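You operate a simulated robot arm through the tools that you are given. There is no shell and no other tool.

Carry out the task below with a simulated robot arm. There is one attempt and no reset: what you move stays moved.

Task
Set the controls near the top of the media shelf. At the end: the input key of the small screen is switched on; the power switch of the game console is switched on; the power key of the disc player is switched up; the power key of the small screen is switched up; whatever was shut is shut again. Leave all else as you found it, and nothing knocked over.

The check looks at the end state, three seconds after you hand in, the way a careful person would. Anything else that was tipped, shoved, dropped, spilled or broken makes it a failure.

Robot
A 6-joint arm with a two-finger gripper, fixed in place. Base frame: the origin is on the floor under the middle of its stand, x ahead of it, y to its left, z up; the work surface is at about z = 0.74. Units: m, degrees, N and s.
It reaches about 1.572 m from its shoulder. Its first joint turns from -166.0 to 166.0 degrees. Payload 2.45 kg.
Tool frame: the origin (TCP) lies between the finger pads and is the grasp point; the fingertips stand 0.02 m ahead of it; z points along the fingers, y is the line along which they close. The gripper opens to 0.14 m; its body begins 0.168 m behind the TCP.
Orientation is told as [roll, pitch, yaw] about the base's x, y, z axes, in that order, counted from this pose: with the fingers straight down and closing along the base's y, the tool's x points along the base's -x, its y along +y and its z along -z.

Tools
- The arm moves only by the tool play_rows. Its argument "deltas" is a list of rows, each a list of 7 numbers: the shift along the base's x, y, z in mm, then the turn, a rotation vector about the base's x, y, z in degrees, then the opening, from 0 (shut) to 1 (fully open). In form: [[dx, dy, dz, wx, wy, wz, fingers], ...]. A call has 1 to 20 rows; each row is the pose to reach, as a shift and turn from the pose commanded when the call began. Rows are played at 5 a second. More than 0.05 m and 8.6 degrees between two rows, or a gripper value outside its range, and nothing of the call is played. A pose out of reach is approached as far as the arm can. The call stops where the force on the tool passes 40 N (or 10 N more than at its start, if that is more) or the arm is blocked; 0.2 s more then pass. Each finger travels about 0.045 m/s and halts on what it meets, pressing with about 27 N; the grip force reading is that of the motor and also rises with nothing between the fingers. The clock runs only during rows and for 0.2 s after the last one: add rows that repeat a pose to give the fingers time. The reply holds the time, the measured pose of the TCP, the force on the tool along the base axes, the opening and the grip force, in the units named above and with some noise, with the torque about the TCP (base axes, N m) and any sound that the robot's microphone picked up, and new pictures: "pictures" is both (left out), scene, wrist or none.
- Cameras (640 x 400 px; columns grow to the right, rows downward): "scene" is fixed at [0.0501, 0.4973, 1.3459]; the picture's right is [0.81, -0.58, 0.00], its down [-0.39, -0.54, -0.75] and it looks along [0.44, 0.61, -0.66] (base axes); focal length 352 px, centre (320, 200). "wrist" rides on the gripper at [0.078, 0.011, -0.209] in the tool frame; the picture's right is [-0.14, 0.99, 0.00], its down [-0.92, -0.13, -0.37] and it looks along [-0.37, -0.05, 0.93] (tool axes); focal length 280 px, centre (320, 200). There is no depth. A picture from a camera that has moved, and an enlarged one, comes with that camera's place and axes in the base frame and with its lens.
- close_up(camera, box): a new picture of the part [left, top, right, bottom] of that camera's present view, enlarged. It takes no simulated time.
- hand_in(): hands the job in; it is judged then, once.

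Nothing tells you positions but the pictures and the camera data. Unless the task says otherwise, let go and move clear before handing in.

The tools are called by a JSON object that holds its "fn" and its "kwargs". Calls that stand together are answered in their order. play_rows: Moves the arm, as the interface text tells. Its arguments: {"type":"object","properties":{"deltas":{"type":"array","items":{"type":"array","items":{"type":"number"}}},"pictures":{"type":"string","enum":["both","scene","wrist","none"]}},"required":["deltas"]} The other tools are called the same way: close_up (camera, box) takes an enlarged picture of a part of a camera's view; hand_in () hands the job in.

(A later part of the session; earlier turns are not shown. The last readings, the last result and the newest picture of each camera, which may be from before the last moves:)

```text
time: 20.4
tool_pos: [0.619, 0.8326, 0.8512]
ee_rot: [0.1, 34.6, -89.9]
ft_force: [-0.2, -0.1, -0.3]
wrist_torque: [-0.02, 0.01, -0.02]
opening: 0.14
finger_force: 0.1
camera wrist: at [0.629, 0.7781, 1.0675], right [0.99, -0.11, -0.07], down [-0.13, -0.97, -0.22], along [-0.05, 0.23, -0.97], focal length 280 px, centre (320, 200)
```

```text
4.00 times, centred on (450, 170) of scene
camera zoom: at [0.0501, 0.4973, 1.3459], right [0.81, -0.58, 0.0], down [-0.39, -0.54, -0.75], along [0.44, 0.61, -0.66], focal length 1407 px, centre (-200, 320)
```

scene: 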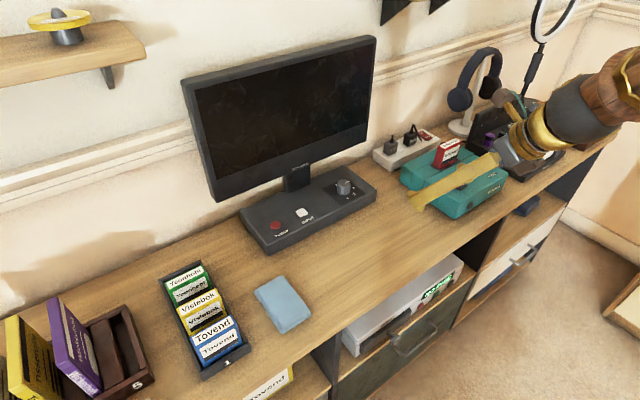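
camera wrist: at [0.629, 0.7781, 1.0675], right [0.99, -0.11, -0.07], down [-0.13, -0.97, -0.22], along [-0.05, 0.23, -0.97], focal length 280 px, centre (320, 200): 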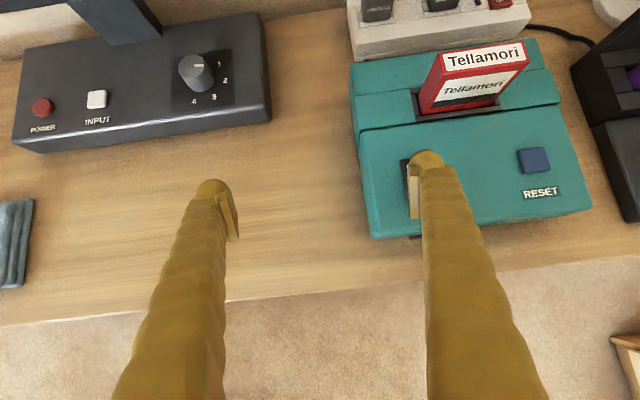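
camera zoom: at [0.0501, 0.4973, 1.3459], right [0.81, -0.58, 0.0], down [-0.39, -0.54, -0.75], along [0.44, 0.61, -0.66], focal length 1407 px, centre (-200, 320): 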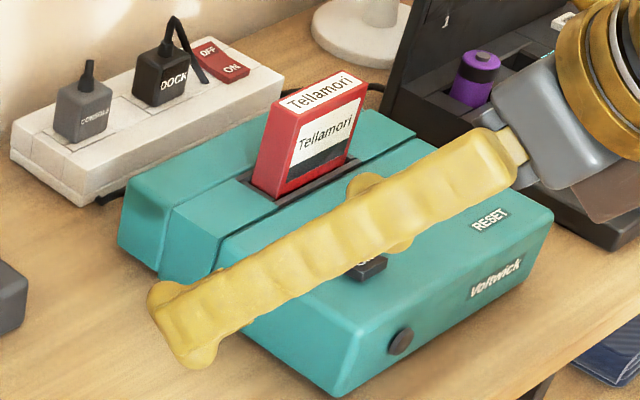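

{"fn": "play_rows", "kwargs": {"deltas": [[0, 1, -6, 0, 0, 0, 1], [0, 1, -10, 0, 0, 0, 1], [0, 1, -13, 0, 0, 0, 1], [0, 1, -16, 0, 0, 0, 1], [0, 1, -18, 0, 0, 0, 1], [0, 1, -18, 0, 0, 0, 1]]}}

```text
time: 21.8
tool_pos: [0.6182, 0.8346, 0.8316]
ee_rot: [0.3, 34.6, -89.9]
ft_force: [-0.1, 0.5, 0.2]
wrist_torque: [0.0, -0.01, -0.03]
opening: 0.14
finger_force: 0.1
camera wrist: at [0.6281, 0.7796, 1.0485], right [0.99, -0.11, -0.07], down [-0.13, -0.97, -0.22], along [-0.05, 0.23, -0.97], focal length 280 px, centre (320, 200)
```

scene: 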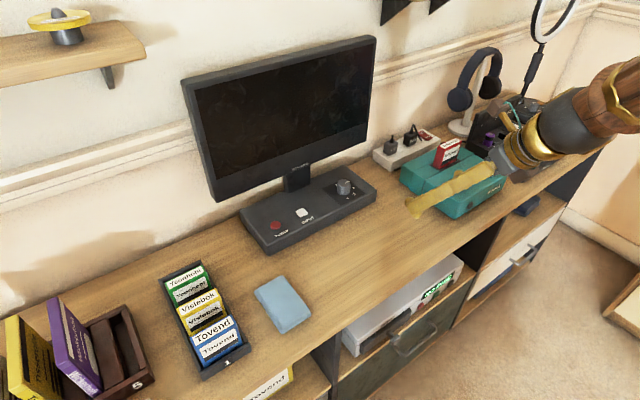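
wrist: 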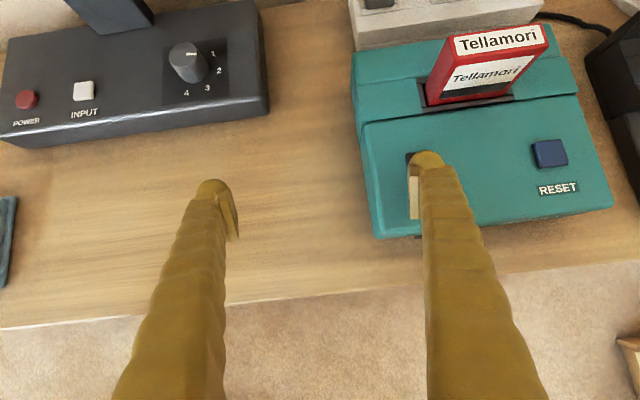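

{"fn": "play_rows", "kwargs": {"deltas": [[0, 0, -2, 0, 0, 0, 1], [0, 0, -4, 0, 0, 0, 1], [0, 0, -5, 0, 0, 0, 1], [0, 0, -5, 0, 0, 0, 1]], "pictures": "wrist"}}

{"fn": "close_up", "kwargs": {"camera": "scene", "box": [400, 150, 496, 210]}}

```text
time: 22.8
tool_pos: [0.6188, 0.8337, 0.8261]
ee_rot: [0.3, 34.6, -89.9]
ft_force: [0.4, 0.1, 0.6]
wrist_torque: [-0.01, 0.02, 0.02]
opening: 0.1399
finger_force: 0.0
camera wrist: at [0.6283, 0.7793, 1.043], right [0.99, -0.11, -0.07], down [-0.13, -0.97, -0.22], along [-0.05, 0.23, -0.97], focal length 280 px, centre (320, 200)
```

wrist: 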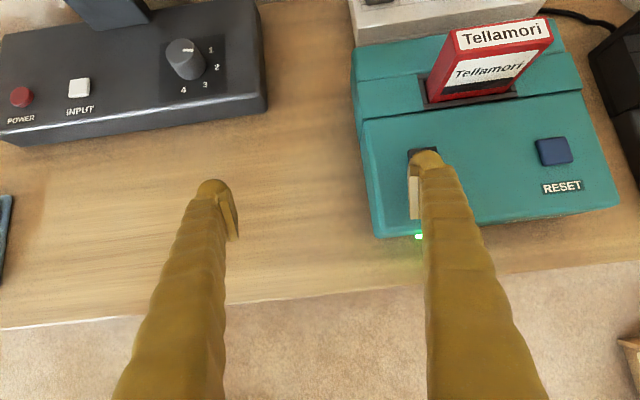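

```text
6.67 times, centred on (448, 180) of scene
camera zoom: at [0.0501, 0.4973, 1.3459], right [0.81, -0.58, 0.0], down [-0.39, -0.54, -0.75], along [0.44, 0.61, -0.66], focal length 2346 px, centre (-533, 333)
```

zoom: 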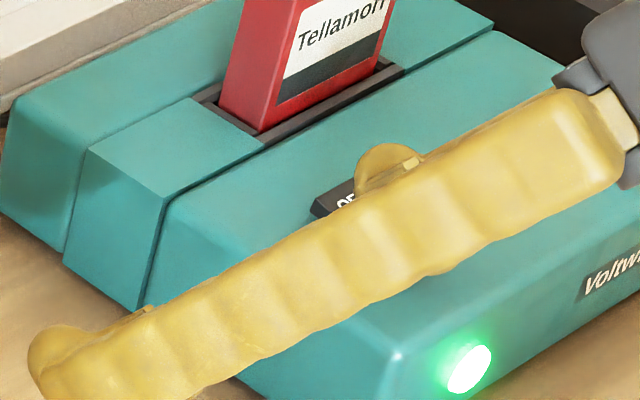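

The green power light on the console came on, so that rocker is done. I'll lift off and pull back in front of the shelf, tilting the tool forward to view the disc player's front.

{"fn": "play_rows", "kwargs": {"deltas": [[0, 0, 20, 0, 0, 0, 1], [0, 0, 60, 0, 0, 0, 1], [0, 0, 100, 0, 0, 0, 1], [0, -20, 124, 4, 0, 0, 1], [-10, -55, 124, 11, 0, 0, 1], [-20, -90, 124, 18, 0, 0, 1], [-30, -125, 124, 25, 0, 0, 1], [-45, -160, 124, 30, 0, 0, 1], [-60, -195, 124, 35, 0, 0, 1], [-70, -230, 124, 35, 0, 0, 1], [-70, -230, 124, 35, 0, 0, 1]]}}

{"fn": "close_up", "kwargs": {"camera": "scene", "box": [370, 120, 530, 220]}}

```text
time: 25.2
tool_pos: [0.5488, 0.6037, 0.9516]
ee_rot: [0.6, 69.6, -89.6]
ft_force: [-0.2, 0.8, 0.1]
wrist_torque: [0.0, -0.03, 0.01]
opening: 0.1397
finger_force: 0.1
camera wrist: at [0.5575, 0.4349, 1.0966], right [0.99, -0.05, -0.13], down [-0.13, -0.67, -0.73], along [-0.05, 0.74, -0.67], focal length 280 px, centre (320, 200)
```

scene: 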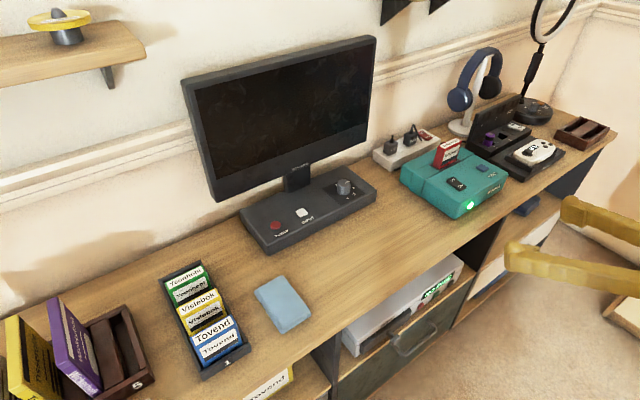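
wrist: 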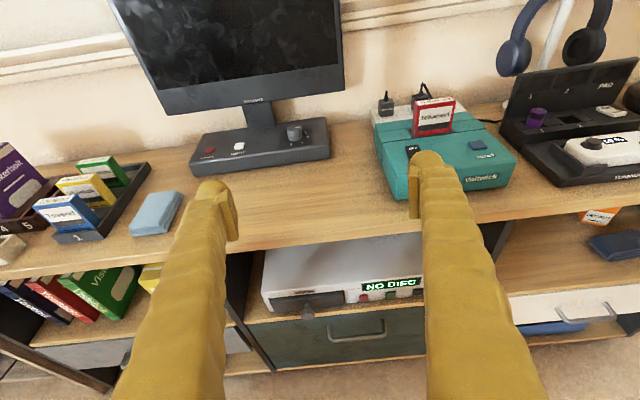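

```text
4.00 times, centred on (450, 170) of scene
camera zoom: at [0.0501, 0.4973, 1.3459], right [0.81, -0.58, 0.0], down [-0.39, -0.54, -0.75], along [0.44, 0.61, -0.66], focal length 1407 px, centre (-200, 320)
```

zoom: 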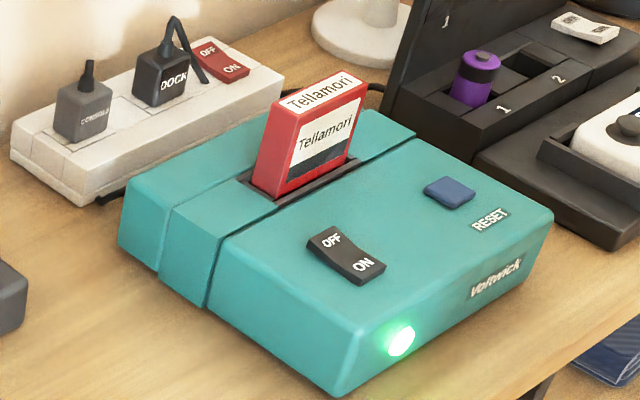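

The console is on, and this pose gives a clear view of the player. I'll zoom in on its front.

{"fn": "close_up", "kwargs": {"camera": "wrist", "box": [256, 240, 432, 350]}}

{"fn": "close_up", "kwargs": {"camera": "wrist", "box": [330, 270, 420, 326]}}

```text
3.64 times, centred on (344, 295) of wrist
camera zoom: at [0.5575, 0.4349, 1.0966], right [0.99, -0.05, -0.13], down [-0.13, -0.67, -0.73], along [-0.05, 0.74, -0.67], focal length 1020 px, centre (233, -146)
```

zoom: 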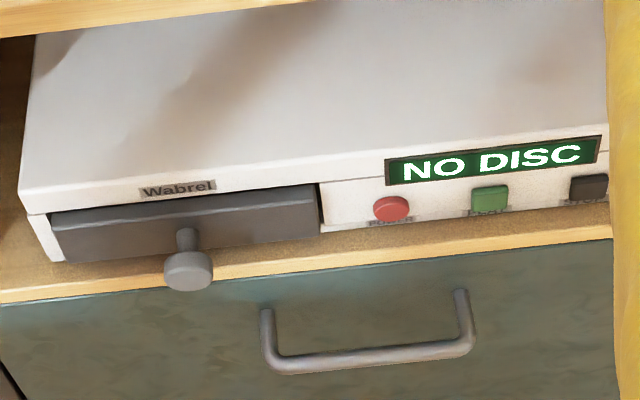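

```text
7.11 times, centred on (375, 298) of wrist
camera zoom: at [0.5575, 0.4349, 1.0966], right [0.99, -0.05, -0.13], down [-0.13, -0.67, -0.73], along [-0.05, 0.74, -0.67], focal length 1994 px, centre (-71, -497)
```

zoom: 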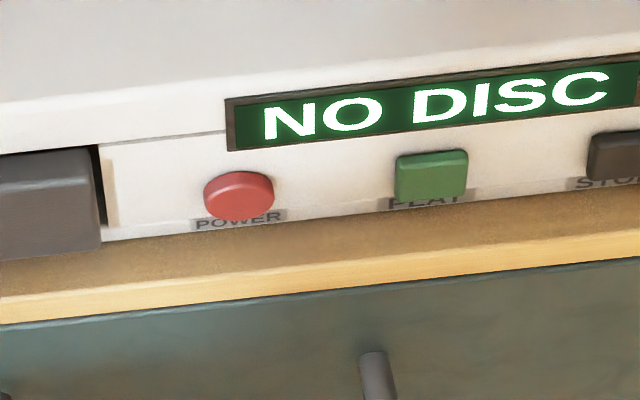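

Triangulating from both cameras puts the player's red key near (0.599, 0.77, 0.47). The tray front is about 5 cm to its left and PLAY about 6.6 cm to its right. I'll go down in front of the shelf with the tool yawed 25° so only the −x fingertip leads, then recheck.

{"fn": "play_rows", "kwargs": {"deltas": [[9, 0, -45, 0, 0, -2.5, 1], [18, 0, -90, 0, 0, -5, 1], [27, 0, -135, 0, 0, -7.5, 1], [36, 0, -180, 0, 0, -10, 1], [45, 0, -225, 0, 0, -12.5, 1], [54, 0, -270, 0, 0, -15, 1], [63, 0, -315, 0, 0, -17.5, 1], [72, 0, -360, 0, 0, -20, 1], [81, 0, -405, 0, 0, -22.5, 1], [91, 0, -440, 0, 0, -25, 1], [91, 0, -440, 0, 0, -25, 1]]}}

```text
time: 27.6
tool_pos: [0.6397, 0.6022, 0.512]
ee_rot: [0.4, 69.5, -114.6]
ft_force: [-0.4, 0.0, -0.1]
wrist_torque: [-0.03, 0.0, -0.01]
opening: 0.1401
finger_force: 0.1
camera wrist: at [0.5769, 0.4449, 0.657], right [0.88, -0.46, -0.13], down [-0.4, -0.55, -0.73], along [0.27, 0.69, -0.67], focal length 280 px, centre (320, 200)
```

scene: 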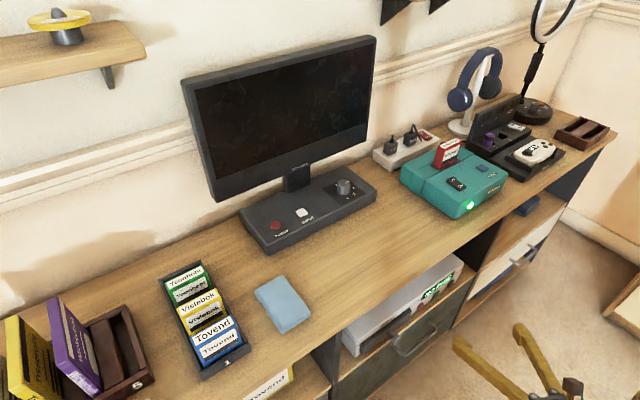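
wrist: 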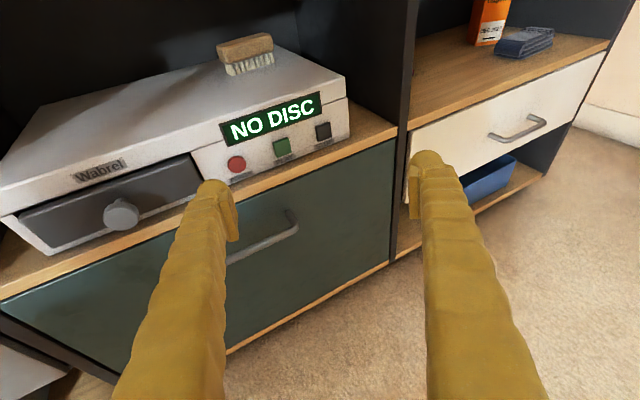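

I have a clear view of the POWER, PLAY and STOP keys, and there's a brush on top of the player that I must not touch. I'll zoom in for a sharper estimate.

{"fn": "close_up", "kwargs": {"camera": "wrist", "box": [176, 80, 368, 200]}}

{"fn": "close_up", "kwargs": {"camera": "wrist", "box": [204, 140, 268, 190]}}

```text
3.33 times, centred on (272, 140) of wrist
camera zoom: at [0.5769, 0.4449, 0.657], right [0.88, -0.46, -0.13], down [-0.4, -0.55, -0.73], along [0.27, 0.69, -0.67], focal length 935 px, centre (480, 400)
```

zoom: 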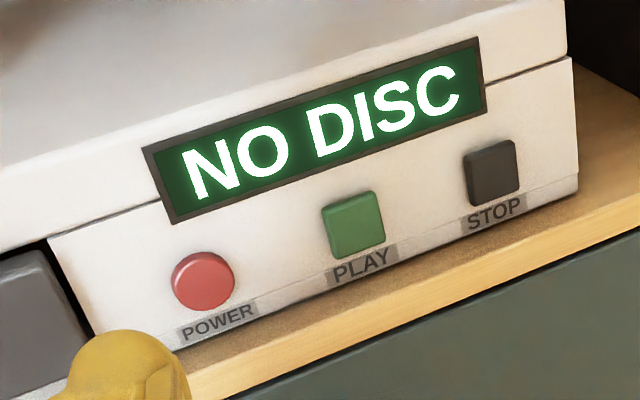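

```text
8.00 times, centred on (236, 165) of wrist
camera zoom: at [0.5769, 0.4449, 0.657], right [0.88, -0.46, -0.13], down [-0.4, -0.55, -0.73], along [0.27, 0.69, -0.67], focal length 2243 px, centre (992, 480)
```

zoom: 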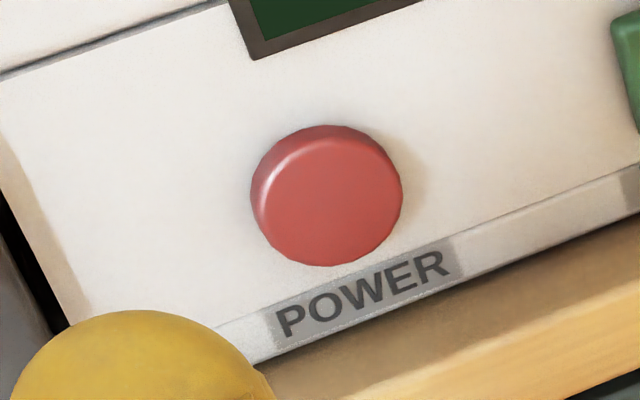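

The key face is about (0.600, 0.770, 0.465), with a radius of about 12 mm. I'll bring the −x fingertip to about 2 cm in front of it.

{"fn": "play_rows", "kwargs": {"deltas": [[20, 20, -20, 0, 0, 0, 1], [39, 40, -44, 0, 0, 0, 1], [39, 62, -46, 0, 0, 0, 1], [39, 85, -46, 0, 0, 0, 1], [39, 85, -46, 0, 0, 0, 1]]}}

{"fn": "close_up", "kwargs": {"camera": "wrist", "box": [140, 80, 332, 200]}}

{"fn": "close_up", "kwargs": {"camera": "scene", "box": [330, 230, 522, 350]}}

```text
time: 28.8
tool_pos: [0.6793, 0.6883, 0.4652]
ee_rot: [0.5, 69.6, -114.6]
ft_force: [0.3, -0.1, -0.8]
wrist_torque: [0.01, 0.01, 0.0]
opening: 0.1399
finger_force: 0.1
camera wrist: at [0.6162, 0.5314, 0.6108], right [0.88, -0.46, -0.13], down [-0.4, -0.55, -0.73], along [0.27, 0.69, -0.67], focal length 280 px, centre (320, 200)
```

scene: 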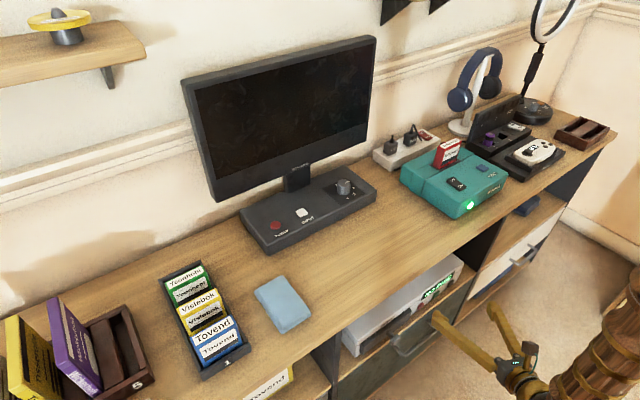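
wrist: 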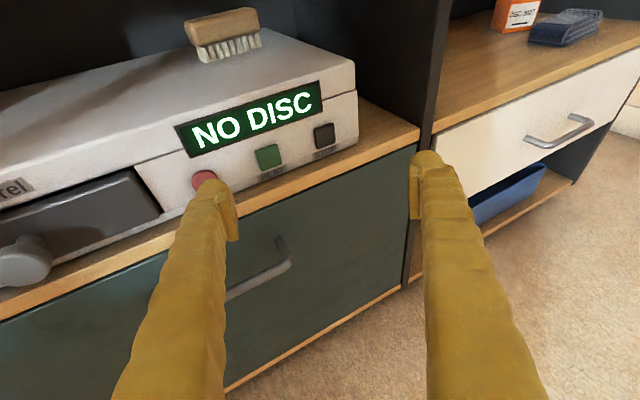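

```text
3.33 times, centred on (236, 140) of wrist
camera zoom: at [0.6162, 0.5314, 0.6108], right [0.88, -0.46, -0.13], down [-0.4, -0.55, -0.73], along [0.27, 0.69, -0.67], focal length 935 px, centre (600, 400)
```

zoom: 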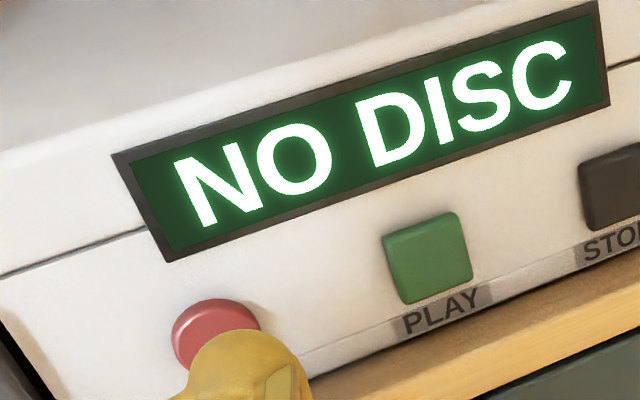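

```text
3.33 times, centred on (426, 290) of scene
camera zoom: at [0.0501, 0.4973, 1.3459], right [0.81, -0.58, 0.0], down [-0.39, -0.54, -0.75], along [0.44, 0.61, -0.66], focal length 1173 px, centre (-33, -100)
```

zoom: 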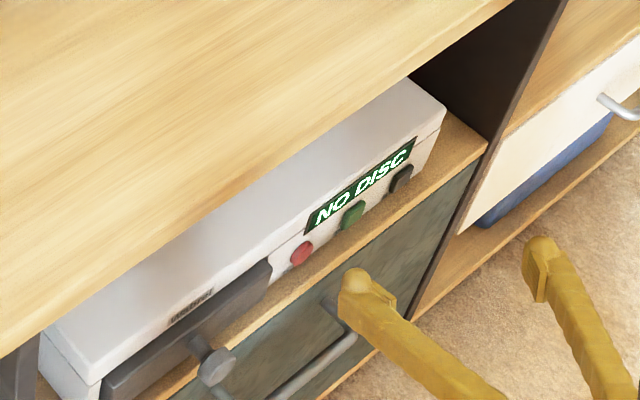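

The fingertip lines up with the red key, which I now put about 3 mm lower than estimated. I'll advance in small steps until I feel contact or hear a click.

{"fn": "play_rows", "kwargs": {"deltas": [[0, 6, -3, 0, 0, 0, 1], [0, 12, -3, 0, 0, 0, 1], [0, 16, -3, 0, 0, 0, 1], [0, 19, -3, 0, 0, 0, 1], [0, 21, -3, 0, 0, 0, 1], [0, 21, -3, 0, 0, 0, 1]]}}

{"fn": "close_up", "kwargs": {"camera": "wrist", "box": [140, 80, 332, 200]}}

{"fn": "close_up", "kwargs": {"camera": "scene", "box": [380, 260, 476, 320]}}

```text
time: 30.2
tool_pos: [0.6791, 0.7107, 0.4634]
ee_rot: [0.6, 69.6, -114.5]
ft_force: [-0.3, -0.2, -0.1]
wrist_torque: [-0.01, 0.02, -0.04]
opening: 0.1398
finger_force: 0.2
camera wrist: at [0.6162, 0.5529, 0.6082], right [0.88, -0.46, -0.13], down [-0.4, -0.55, -0.73], along [0.27, 0.69, -0.67], focal length 280 px, centre (320, 200)
```

scene: 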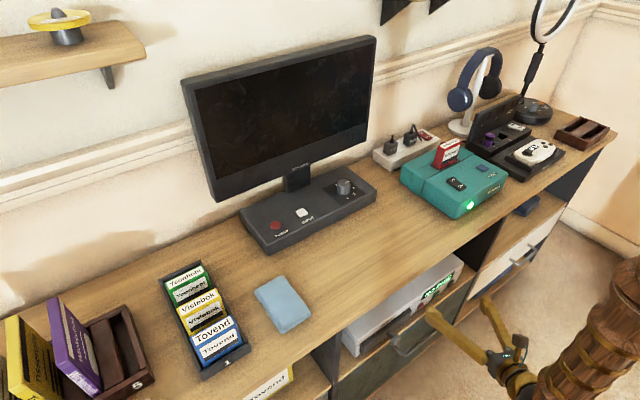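
wrist: 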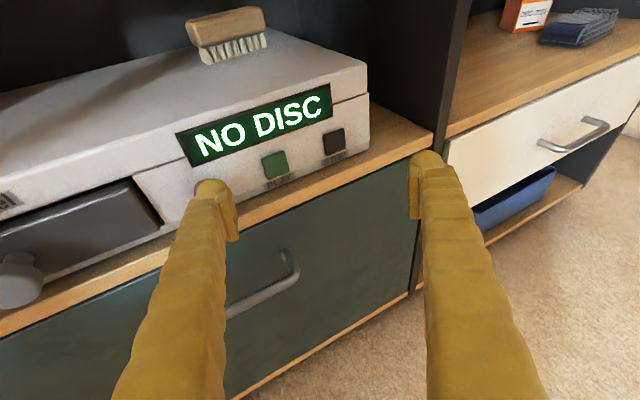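

```text
3.33 times, centred on (236, 140) of wrist
camera zoom: at [0.6162, 0.5529, 0.6082], right [0.88, -0.46, -0.13], down [-0.4, -0.55, -0.73], along [0.27, 0.69, -0.67], focal length 935 px, centre (600, 400)
```

zoom: 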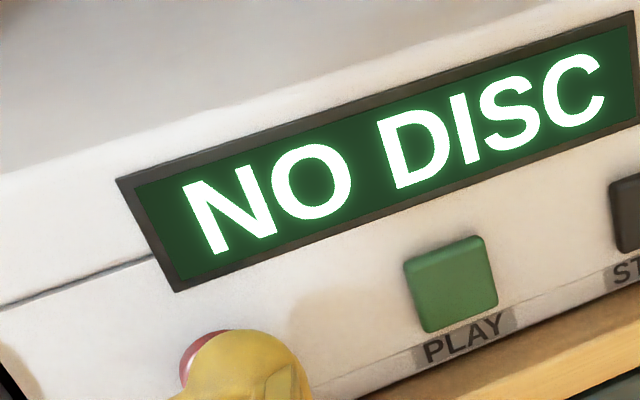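

```text
6.67 times, centred on (428, 290) of scene
camera zoom: at [0.0501, 0.4973, 1.3459], right [0.81, -0.58, 0.0], down [-0.39, -0.54, -0.75], along [0.44, 0.61, -0.66], focal length 2346 px, centre (-400, -400)
```

zoom: 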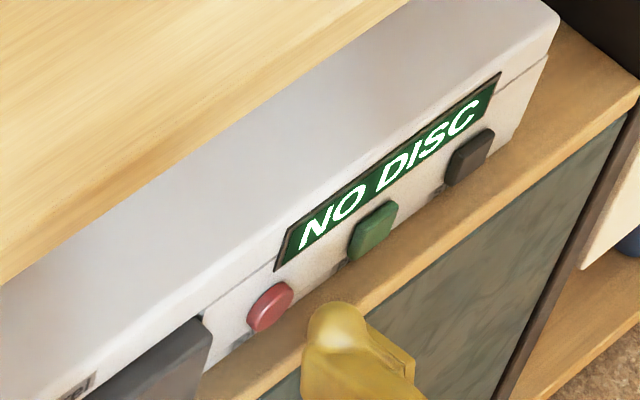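

No contact yet at y 0.711. The two cameras disagree slightly on the remaining gap, so I'll zoom in on the fingertip and key again before pushing on.

{"fn": "close_up", "kwargs": {"camera": "scene", "box": [408, 290, 456, 320]}}

{"fn": "close_up", "kwargs": {"camera": "wrist", "box": [164, 150, 260, 210]}}

```text
13.33 times, centred on (432, 305) of scene
camera zoom: at [0.0501, 0.4973, 1.3459], right [0.81, -0.58, 0.0], down [-0.39, -0.54, -0.75], along [0.44, 0.61, -0.66], focal length 4691 px, centre (-1173, -1200)
```

zoom: 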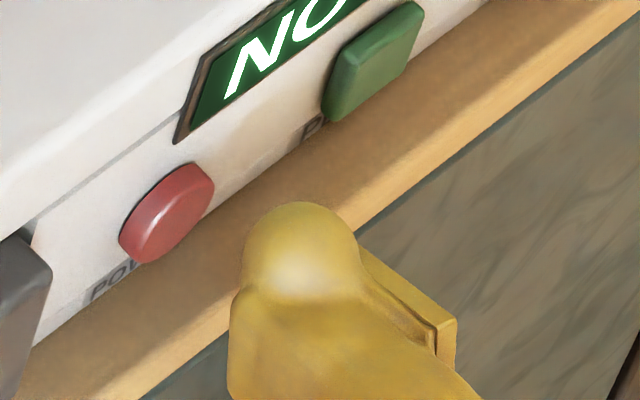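

```text
6.67 times, centred on (212, 180) of wrist
camera zoom: at [0.6162, 0.5529, 0.6082], right [0.88, -0.46, -0.13], down [-0.4, -0.55, -0.73], along [0.27, 0.69, -0.67], focal length 1869 px, centre (1040, 333)
```

zoom: 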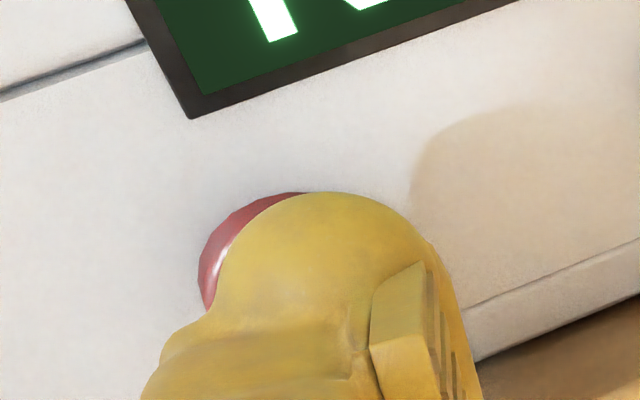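

Combining both views gives the correction: the leading dome is the upper end of the fingertip, and it sits about 18 mm too high and 17 mm short of the key. I'll shift 5 mm in −x, drop 10 mm (which keeps the lower end off the board) and advance.

{"fn": "play_rows", "kwargs": {"deltas": [[-2, 0, -4, 0, 0, 0, 1], [-5, 0, -8, 0, 0, 0, 1], [-5, 3, -10, 0, 0, 0, 1], [-5, 7, -10, 0, 0, 0, 1], [-5, 11, -10, 0, 0, 0, 1], [-5, 11, -10, 0, 0, 0, 1]]}}

{"fn": "close_up", "kwargs": {"camera": "scene", "box": [404, 286, 452, 316]}}

{"fn": "close_up", "kwargs": {"camera": "wrist", "box": [164, 150, 260, 210]}}

```text
time: 31.6
tool_pos: [0.6738, 0.7204, 0.4526]
ee_rot: [0.5, 69.6, -114.6]
ft_force: [-0.1, 0.7, -0.4]
wrist_torque: [0.03, -0.04, -0.02]
opening: 0.14
finger_force: 0.1
camera wrist: at [0.6109, 0.563, 0.5981], right [0.88, -0.46, -0.13], down [-0.4, -0.55, -0.73], along [0.27, 0.69, -0.67], focal length 280 px, centre (320, 200)
```

scene: 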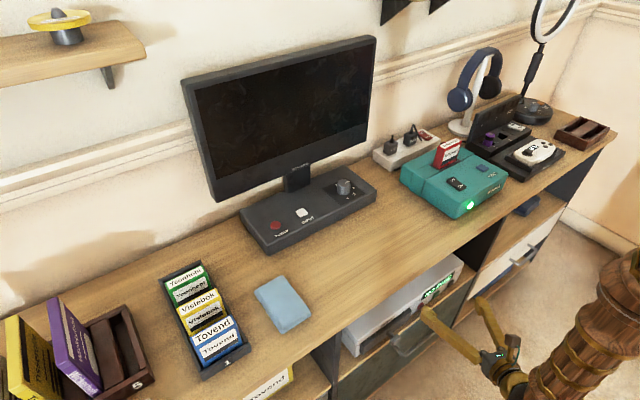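
wrist: 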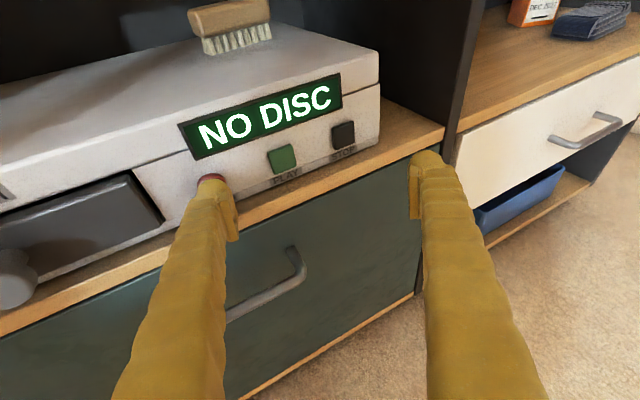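

```text
13.33 times, centred on (428, 301) of scene
camera zoom: at [0.0501, 0.4973, 1.3459], right [0.81, -0.58, 0.0], down [-0.39, -0.54, -0.75], along [0.44, 0.61, -0.66], focal length 4691 px, centre (-1120, -1147)
```

zoom: 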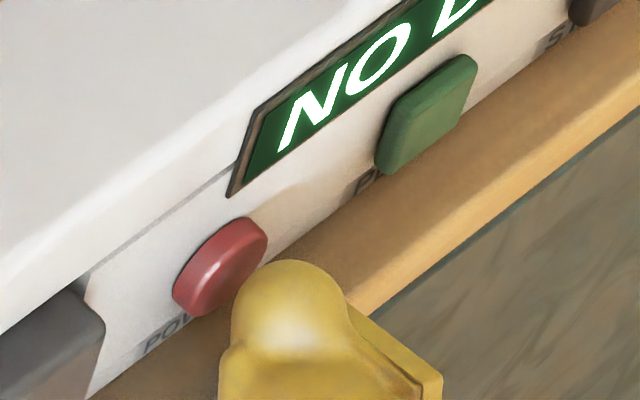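

```text
6.67 times, centred on (212, 180) of wrist
camera zoom: at [0.6109, 0.563, 0.5981], right [0.88, -0.46, -0.13], down [-0.4, -0.55, -0.73], along [0.27, 0.69, -0.67], focal length 1869 px, centre (1040, 333)
```

zoom: 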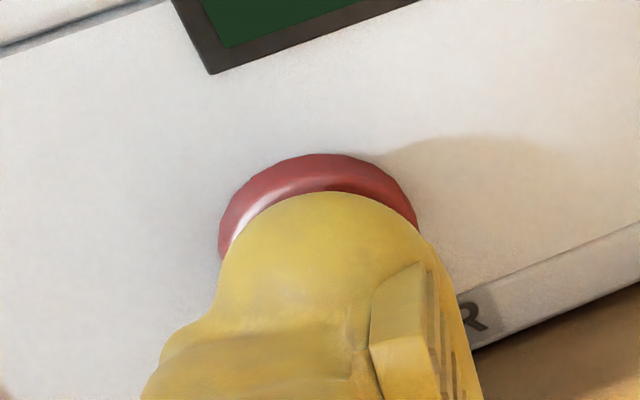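

The tip is now only about 6 mm from the key and well within its face. I'll press forward in fine steps.

{"fn": "play_rows", "kwargs": {"deltas": [[0, 3, 0, 0, 0, 0, 1], [0, 5, 0, 0, 0, 0, 1], [0, 6.5, 0, 0, 0, 0, 1], [0, 8, 0, 0, 0, 0, 1], [0, 9, 0, 0, 0, 0, 1], [0, 9, 0, 0, 0, 0, 1]]}}

{"fn": "close_up", "kwargs": {"camera": "scene", "box": [404, 286, 452, 316]}}

```text
time: 33.0
tool_pos: [0.6738, 0.7282, 0.4527]
ee_rot: [0.6, 69.7, -114.6]
ft_force: [-1.0, -3.9, -0.5]
wrist_torque: [-0.01, -0.11, 0.34]
opening: 0.1401
finger_force: 0.0
heard: click
camera wrist: at [0.6111, 0.5721, 0.5983], right [0.88, -0.46, -0.13], down [-0.4, -0.55, -0.73], along [0.27, 0.69, -0.67], focal length 280 px, centre (320, 200)
```

scene: 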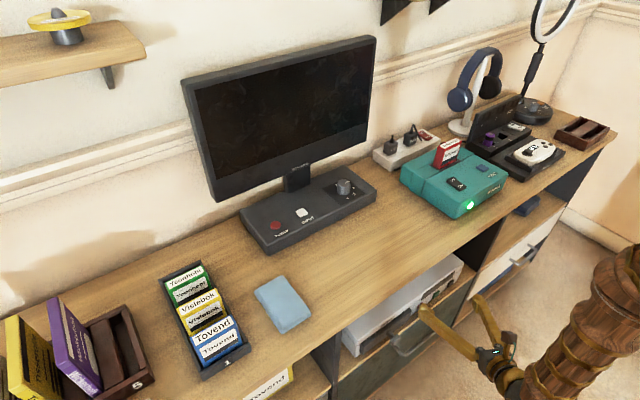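
wrist: 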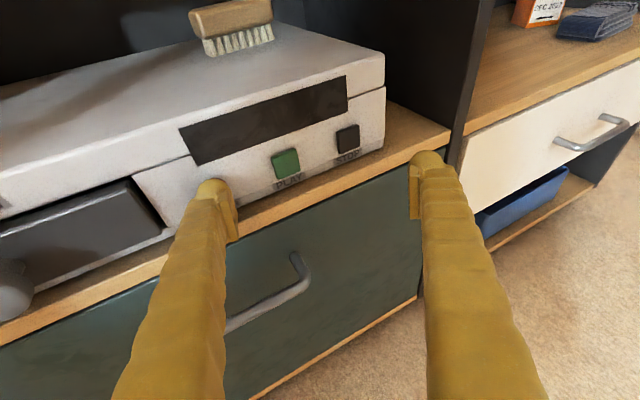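

```text
13.33 times, centred on (428, 301) of scene
camera zoom: at [0.0501, 0.4973, 1.3459], right [0.81, -0.58, 0.0], down [-0.39, -0.54, -0.75], along [0.44, 0.61, -0.66], focal length 4691 px, centre (-1120, -1147)
```

zoom: 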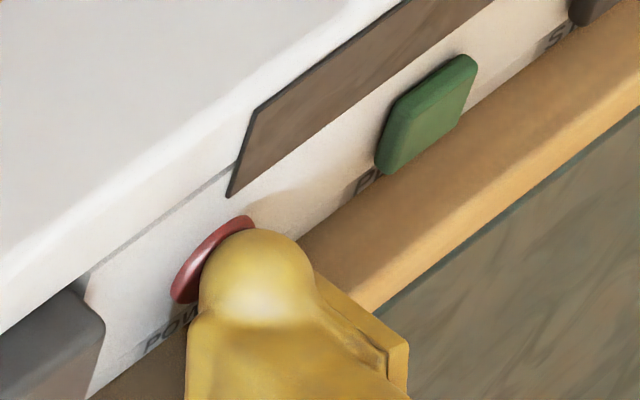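

A click, and the player's display went dark. I'll back straight out and look at how the key rests now.

{"fn": "play_rows", "kwargs": {"deltas": [[0, -10, 0, 0, 0, 0, 1], [0, -30, 5, 0, 0, 0, 1], [0, -60, 20, 0, 0, 0, 1], [-10, -95, 45, 0, 0, 0, 1], [-30, -125, 60, 0, 0, 0, 1], [-34, -126, 60, 0, 0, 0, 1], [-34, -126, 60, 0, 0, 0, 1]]}}

{"fn": "close_up", "kwargs": {"camera": "scene", "box": [408, 290, 448, 315]}}

{"fn": "close_up", "kwargs": {"camera": "wrist", "box": [176, 80, 368, 200]}}

{"fn": "close_up", "kwargs": {"camera": "wrist", "box": [204, 140, 268, 190]}}

```text
time: 34.6
tool_pos: [0.6406, 0.6042, 0.5132]
ee_rot: [0.5, 69.6, -114.6]
ft_force: [-0.6, 0.2, 0.2]
wrist_torque: [-0.02, 0.0, 0.01]
opening: 0.1398
finger_force: 0.1
camera wrist: at [0.5782, 0.446, 0.6576], right [0.88, -0.46, -0.13], down [-0.4, -0.55, -0.73], along [0.27, 0.69, -0.67], focal length 280 px, centre (320, 200)
```

scene: 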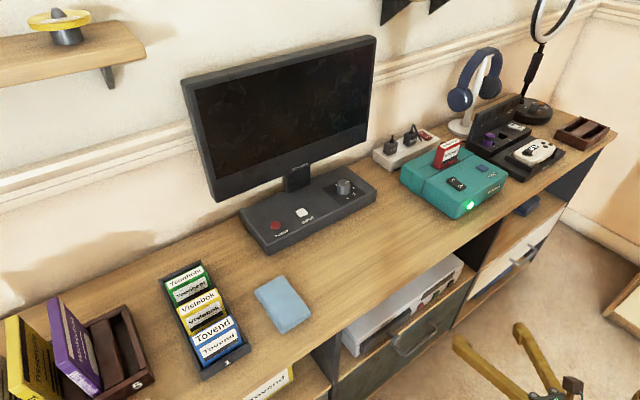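
wrist: 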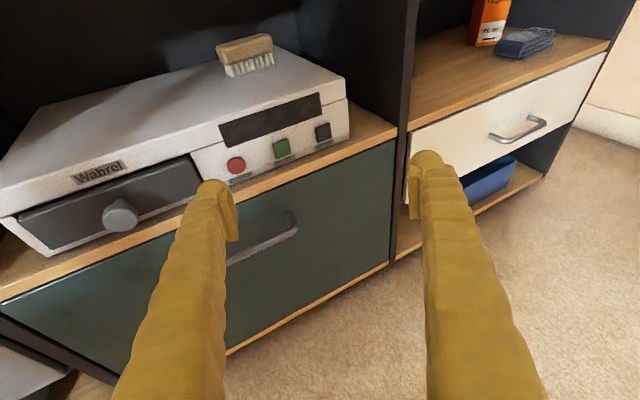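

```text
16.00 times, centred on (428, 302) of scene
camera zoom: at [0.0501, 0.4973, 1.3459], right [0.81, -0.58, 0.0], down [-0.39, -0.54, -0.75], along [0.44, 0.61, -0.66], focal length 5629 px, centre (-1408, -1440)
```

zoom: 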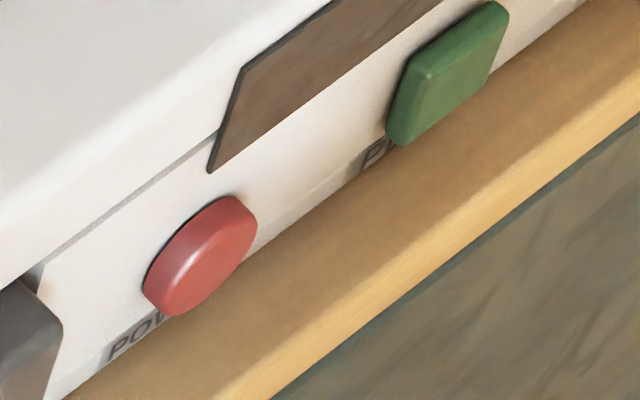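

```text
3.33 times, centred on (272, 140) of wrist
camera zoom: at [0.5782, 0.446, 0.6576], right [0.88, -0.46, -0.13], down [-0.4, -0.55, -0.73], along [0.27, 0.69, -0.67], focal length 935 px, centre (480, 400)
```

zoom: 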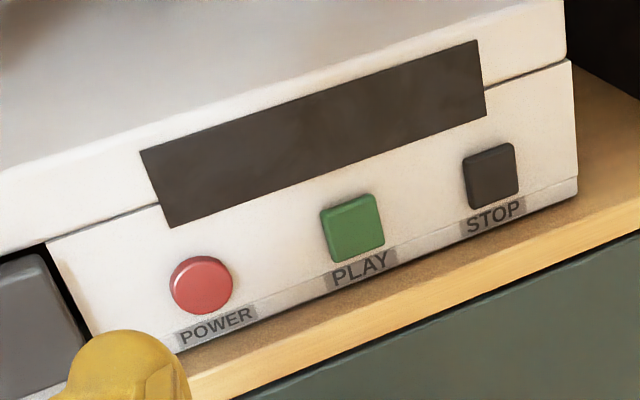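

```text
8.00 times, centred on (236, 165) of wrist
camera zoom: at [0.5782, 0.446, 0.6576], right [0.88, -0.46, -0.13], down [-0.4, -0.55, -0.73], along [0.27, 0.69, -0.67], focal length 2243 px, centre (992, 480)
```

zoom: 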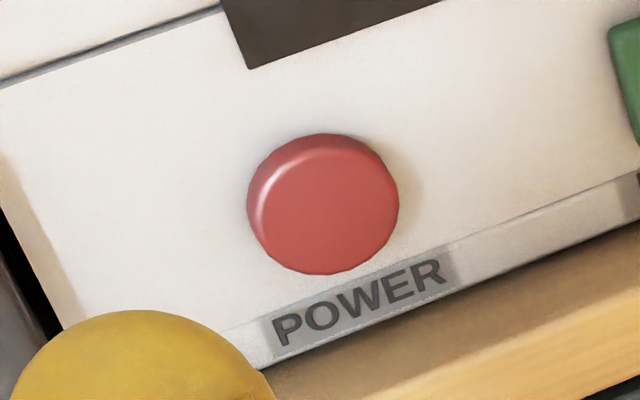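

The player is off and its key has sprung back, with the tray still shut and the brush untouched. To be sure the input setting survives the screen being off, I'll go back and power-cycle the screen once, watching the display. First I retrace the path upward.

{"fn": "play_rows", "kwargs": {"deltas": [[-9, 0, 44, 0, 0, 2.5, 1], [-18, 0, 88, 0, 0, 5, 1], [-27, 0, 132, 0, 0, 7.5, 1], [-36, 0, 176, 0, 0, 10, 1], [-45, 0, 220, 0, 0, 12.5, 1], [-54, 0, 264, 0, 0, 15, 1], [-63, 0, 308, 0, 0, 17.5, 1], [-72, 0, 352, 0, 0, 20, 1], [-81, 0, 396, 0, 0, 22.5, 1], [-91, 0, 438, 0, 0, 25, 1], [-91, 0, 438, 0, 0, 25, 1]], "pictures": "wrist"}}

```text
time: 37.0
tool_pos: [0.5471, 0.603, 0.9503]
ee_rot: [0.6, 69.5, -89.5]
ft_force: [-0.4, -0.1, 0.9]
wrist_torque: [0.01, 0.0, 0.01]
opening: 0.1399
finger_force: 0.0
camera wrist: at [0.5574, 0.4346, 1.0957], right [0.99, -0.05, -0.13], down [-0.13, -0.67, -0.73], along [-0.05, 0.74, -0.67], focal length 280 px, centre (320, 200)
```

wrist: 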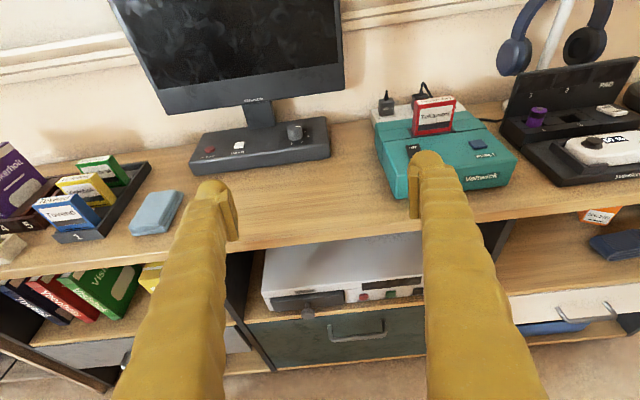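

Everything looks in place. I'll return to the position above the screen base.

{"fn": "play_rows", "kwargs": {"deltas": [[-27, 35, 0, -4.4, 0, 0, 1], [-54, 70, 0, -8.8, 0, 0, 1], [-81, 105, 0, -13.2, 0, 0, 1], [-108, 140, 0, -17.6, 0, 0, 0.9], [-135, 175, 0, -22, 0, 0, 0.8], [-162, 210, 0, -26.4, 0, 0, 0.7], [-189, 245, 0, -30.8, 0, 0, 0.6], [-217, 280, -5, -35, 0, 0, 0.5], [-257, 290, -25, -35, 0, 0, 0.5], [-297, 310, -45, -35, 0, 0, 0.5], [-312, 340, -70, -35, 0, 0, 0.5], [-312, 370, -90, -35, 0, 0, 0.5], [-312, 401, -105, -35, 0, 0, 0.5], [-312, 401, -105, -35, 0, 0, 0.5]]}}

```text
time: 40.0
tool_pos: [0.2374, 1.0072, 0.8459]
ee_rot: [0.3, 34.7, -89.9]
ft_force: [-0.1, -0.3, 0.5]
wrist_torque: [0.03, -0.01, -0.01]
opening: 0.0704
finger_force: 0.0
camera wrist: at [0.2458, 0.9524, 1.0609], right [0.99, -0.11, -0.07], down [-0.13, -0.97, -0.22], along [-0.05, 0.23, -0.97], focal length 280 px, centre (320, 200)
```

scene: 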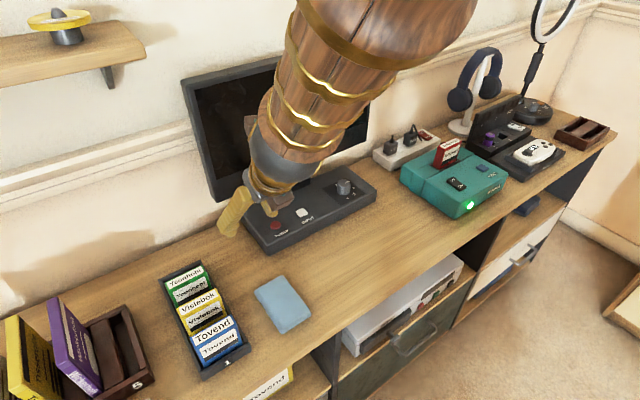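
wrist: 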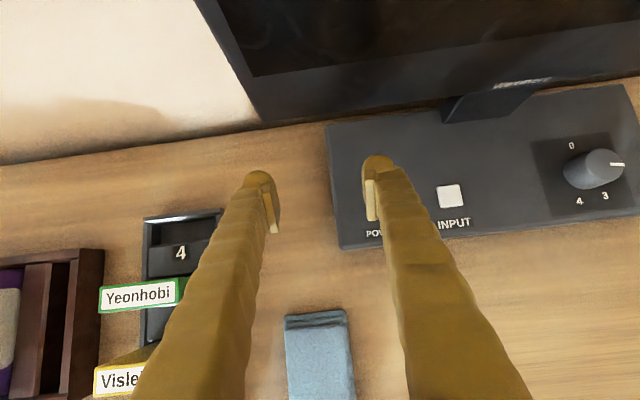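

{"fn": "play_rows", "kwargs": {"deltas": [[0, 0, -18, 0, 0, 0, 0.5], [0, 0, -32, 0, 0, 0, 0.5], [0, 0, -38, 0, 0, 0, 0.5], [0, 0, -40, 0, 0, 0, 0.5], [0, 0, -42, 0, 0, 0, 0.5], [0, 0, -42, 0, 0, 0, 0.5]]}}

```text
time: 41.4
tool_pos: [0.2366, 1.0061, 0.8042]
ee_rot: [0.3, 34.6, -89.8]
ft_force: [-2.2, 4.6, 8.3]
wrist_torque: [0.06, -0.36, 0.2]
opening: 0.0689
finger_force: 0.1
heard: click
camera wrist: at [0.2472, 0.9506, 1.0199], right [0.99, -0.11, -0.07], down [-0.13, -0.97, -0.22], along [-0.05, 0.23, -0.97], focal length 280 px, centre (320, 200)
```

scene: 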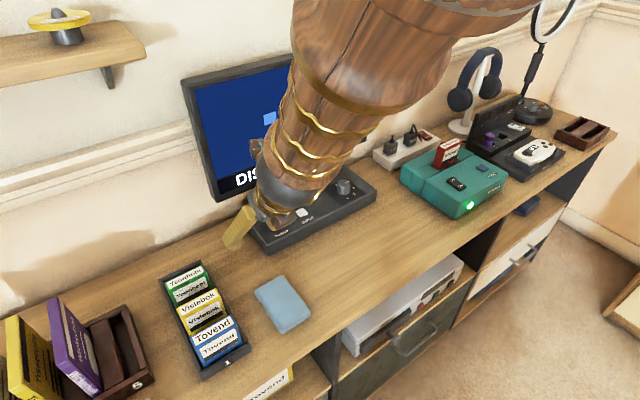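
wrist: 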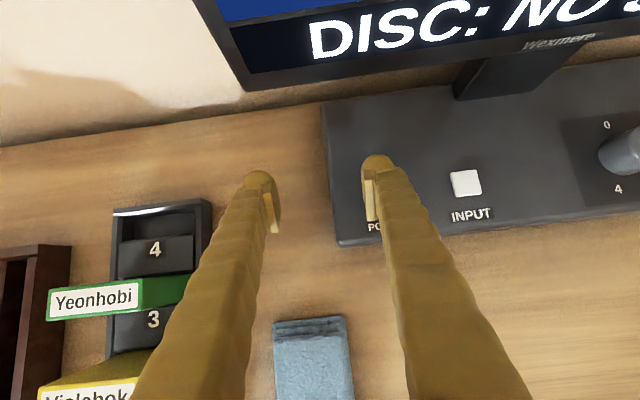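

The screen came back on still showing DISC, now "NO SIGNAL" because the player is off, so the input setting is kept. I'll lift off and compare the red key's rest height with the screen on against the earlier screen-off close-up.

{"fn": "play_rows", "kwargs": {"deltas": [[0, 0, 10, 0, 0, 0, 0.5], [0, 0, 30, 0, 0, 0, 0.5], [15, -30, 55, 0, 0, 0, 0.5], [30, -60, 80, 0, 0, 0, 0.5], [60, -80, 105, 0, 0, 0, 0.5], [95, -100, 130, 0, 0, 0, 0.5], [135, -120, 145, 0, 0, 0, 0.5], [170, -120, 155, 0, 0, 0, 0.5], [170, -120, 155, 0, 0, 0, 0.5]]}}

{"fn": "close_up", "kwargs": {"camera": "scene", "box": [264, 212, 296, 236]}}

{"fn": "close_up", "kwargs": {"camera": "scene", "box": [262, 200, 326, 240]}}

```text
time: 43.4
tool_pos: [0.4056, 0.8858, 0.9587]
ee_rot: [0.3, 34.5, -89.9]
ft_force: [-0.1, -0.5, -0.5]
wrist_torque: [0.02, -0.02, 0.0]
opening: 0.07
finger_force: 0.1
camera wrist: at [0.4151, 0.8305, 1.1739], right [0.99, -0.11, -0.07], down [-0.13, -0.97, -0.22], along [-0.05, 0.23, -0.97], focal length 280 px, centre (320, 200)
```

scene: 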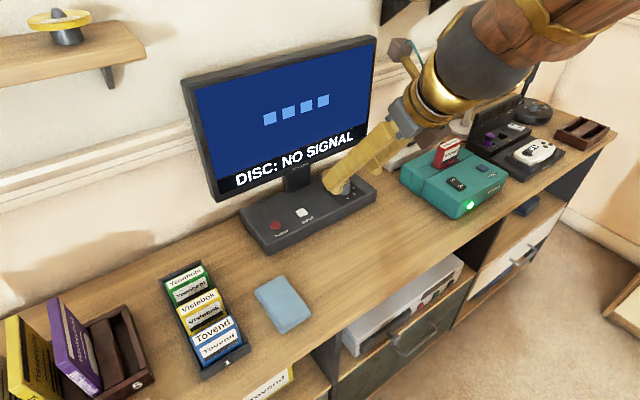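
wrist: 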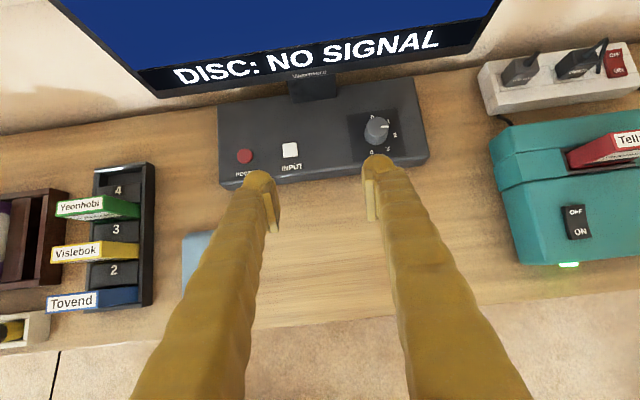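

```text
16.00 times, centred on (280, 224) of scene
camera zoom: at [0.0501, 0.4973, 1.3459], right [0.81, -0.58, 0.0], down [-0.39, -0.54, -0.75], along [0.44, 0.61, -0.66], focal length 5629 px, centre (960, -184)
```

zoom: 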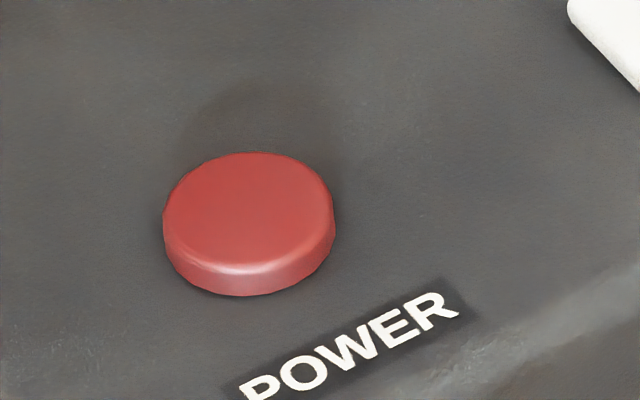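

```text
10.00 times, centred on (294, 220) of scene
camera zoom: at [0.0501, 0.4973, 1.3459], right [0.81, -0.58, 0.0], down [-0.39, -0.54, -0.75], along [0.44, 0.61, -0.66], focal length 3518 px, centre (580, 0)
```

zoom: 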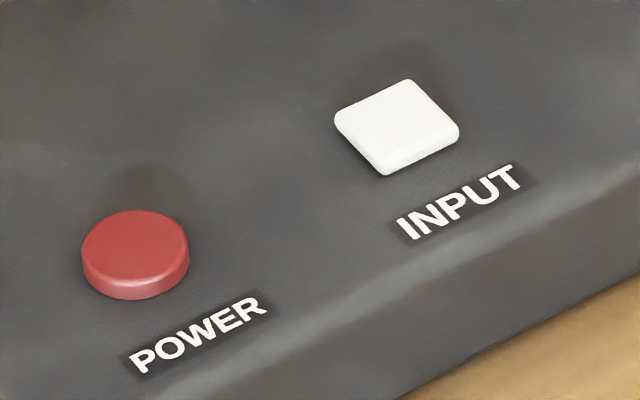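

The key rests at the same height whether the screen is on or off, so its state is purely the toggle. The text uses "on" for the input key and a different word, "up", for the power keys, so I take "up" as the not-on state. I'll press power once more so the screen ends off.

{"fn": "play_rows", "kwargs": {"deltas": [[-35, 0, -10, 0, 0, 0, 0.5], [-75, 20, -25, 0, 0, 0, 0.5], [-110, 40, -50, 0, 0, 0, 0.5], [-140, 60, -75, 0, 0, 0, 0.5], [-155, 90, -100, 0, 0, 0, 0.5], [-170, 120, -120, 0, 0, 0, 0.5], [-170, 120, -138, 0, 0, 0, 0.5], [-170, 120, -148, 0, 0, 0, 0.5], [-170, 120, -152, 0, 0, 0, 0.5], [-170, 120, -155, 0, 0, 0, 0.5], [-170, 120, -155, 0, 0, 0, 0.5]]}}

```text
time: 45.8
tool_pos: [0.2361, 1.0067, 0.8038]
ee_rot: [0.3, 34.6, -89.9]
ft_force: [-2.1, -2.0, 8.9]
wrist_torque: [-0.07, -0.34, -0.03]
opening: 0.0696
finger_force: 0.0
heard: click
camera wrist: at [0.2458, 0.9507, 1.0199], right [0.99, -0.11, -0.07], down [-0.13, -0.97, -0.22], along [-0.05, 0.23, -0.97], focal length 280 px, centre (320, 200)
```

scene: 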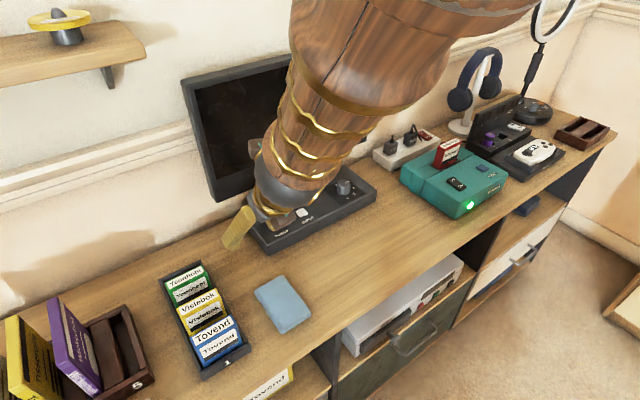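
wrist: 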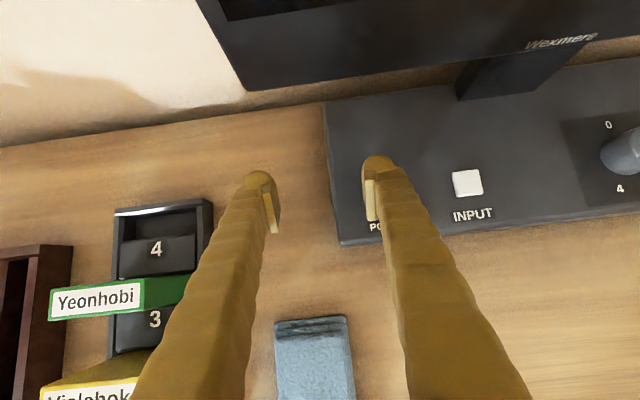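

The screen is off again. I'll lift clear and check the whole scene.

{"fn": "play_rows", "kwargs": {"deltas": [[0, 0, 10, 0, 0, 0, 0.5], [0, 0, 30, 0, 0, 0, 0.5], [15, -30, 55, 0, 0, 0, 0.5], [30, -60, 80, 0, 0, 0, 0.5], [60, -80, 105, 0, 0, 0, 0.5], [95, -100, 130, 0, 0, 0, 0.5], [135, -120, 155, 0, 0, 0, 0.5], [170, -140, 180, 0, 0, 0, 0.5], [200, -165, 205, 4, 0, 0, 0.5], [230, -200, 225, 8, 0, 0, 0.5], [250, -240, 235, 14, 0, 0, 0.5], [270, -280, 235, 20, 0, 0, 0.5], [290, -320, 235, 26, 0, 0, 0.5], [310, -360, 235, 32, 0, 0, 0.5], [310, -390, 215, 35, 0, 0, 0.5], [310, -390, 215, 35, 0, 0, 0.5]]}}

{"fn": "close_up", "kwargs": {"camera": "scene", "box": [230, 160, 390, 260]}}

{"fn": "close_up", "kwargs": {"camera": "scene", "box": [310, 230, 502, 350]}}

{"fn": "close_up", "kwargs": {"camera": "scene", "box": [370, 120, 530, 220]}}

```text
refused: row 7 steps farther than a row can; nothing moved
```

```text
4.00 times, centred on (310, 210) of scene
camera zoom: at [0.0501, 0.4973, 1.3459], right [0.81, -0.58, 0.0], down [-0.39, -0.54, -0.75], along [0.44, 0.61, -0.66], focal length 1407 px, centre (360, 160)
```

zoom: 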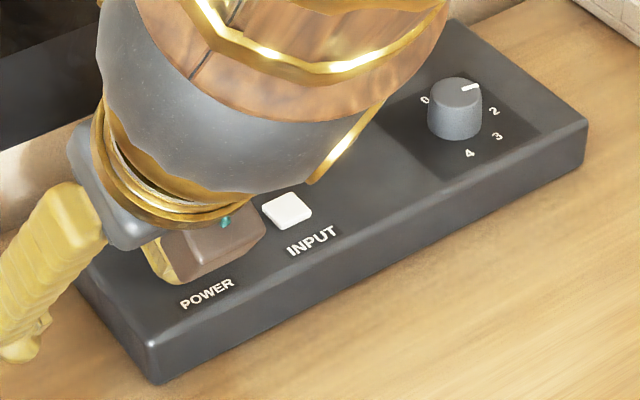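

```text
3.33 times, centred on (406, 290) of scene
camera zoom: at [0.0501, 0.4973, 1.3459], right [0.81, -0.58, 0.0], down [-0.39, -0.54, -0.75], along [0.44, 0.61, -0.66], focal length 1173 px, centre (33, -100)
```

zoom: 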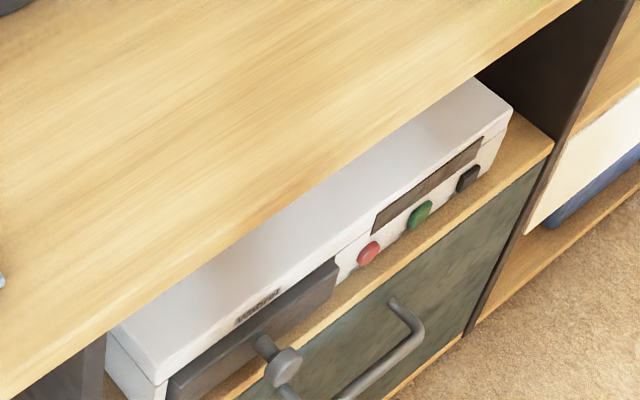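

```text
4.00 times, centred on (450, 170) of scene
camera zoom: at [0.0501, 0.4973, 1.3459], right [0.81, -0.58, 0.0], down [-0.39, -0.54, -0.75], along [0.44, 0.61, -0.66], focal length 1407 px, centre (-200, 320)
```

zoom: 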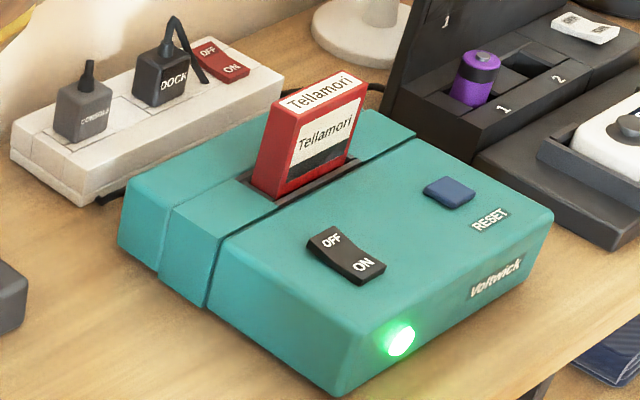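

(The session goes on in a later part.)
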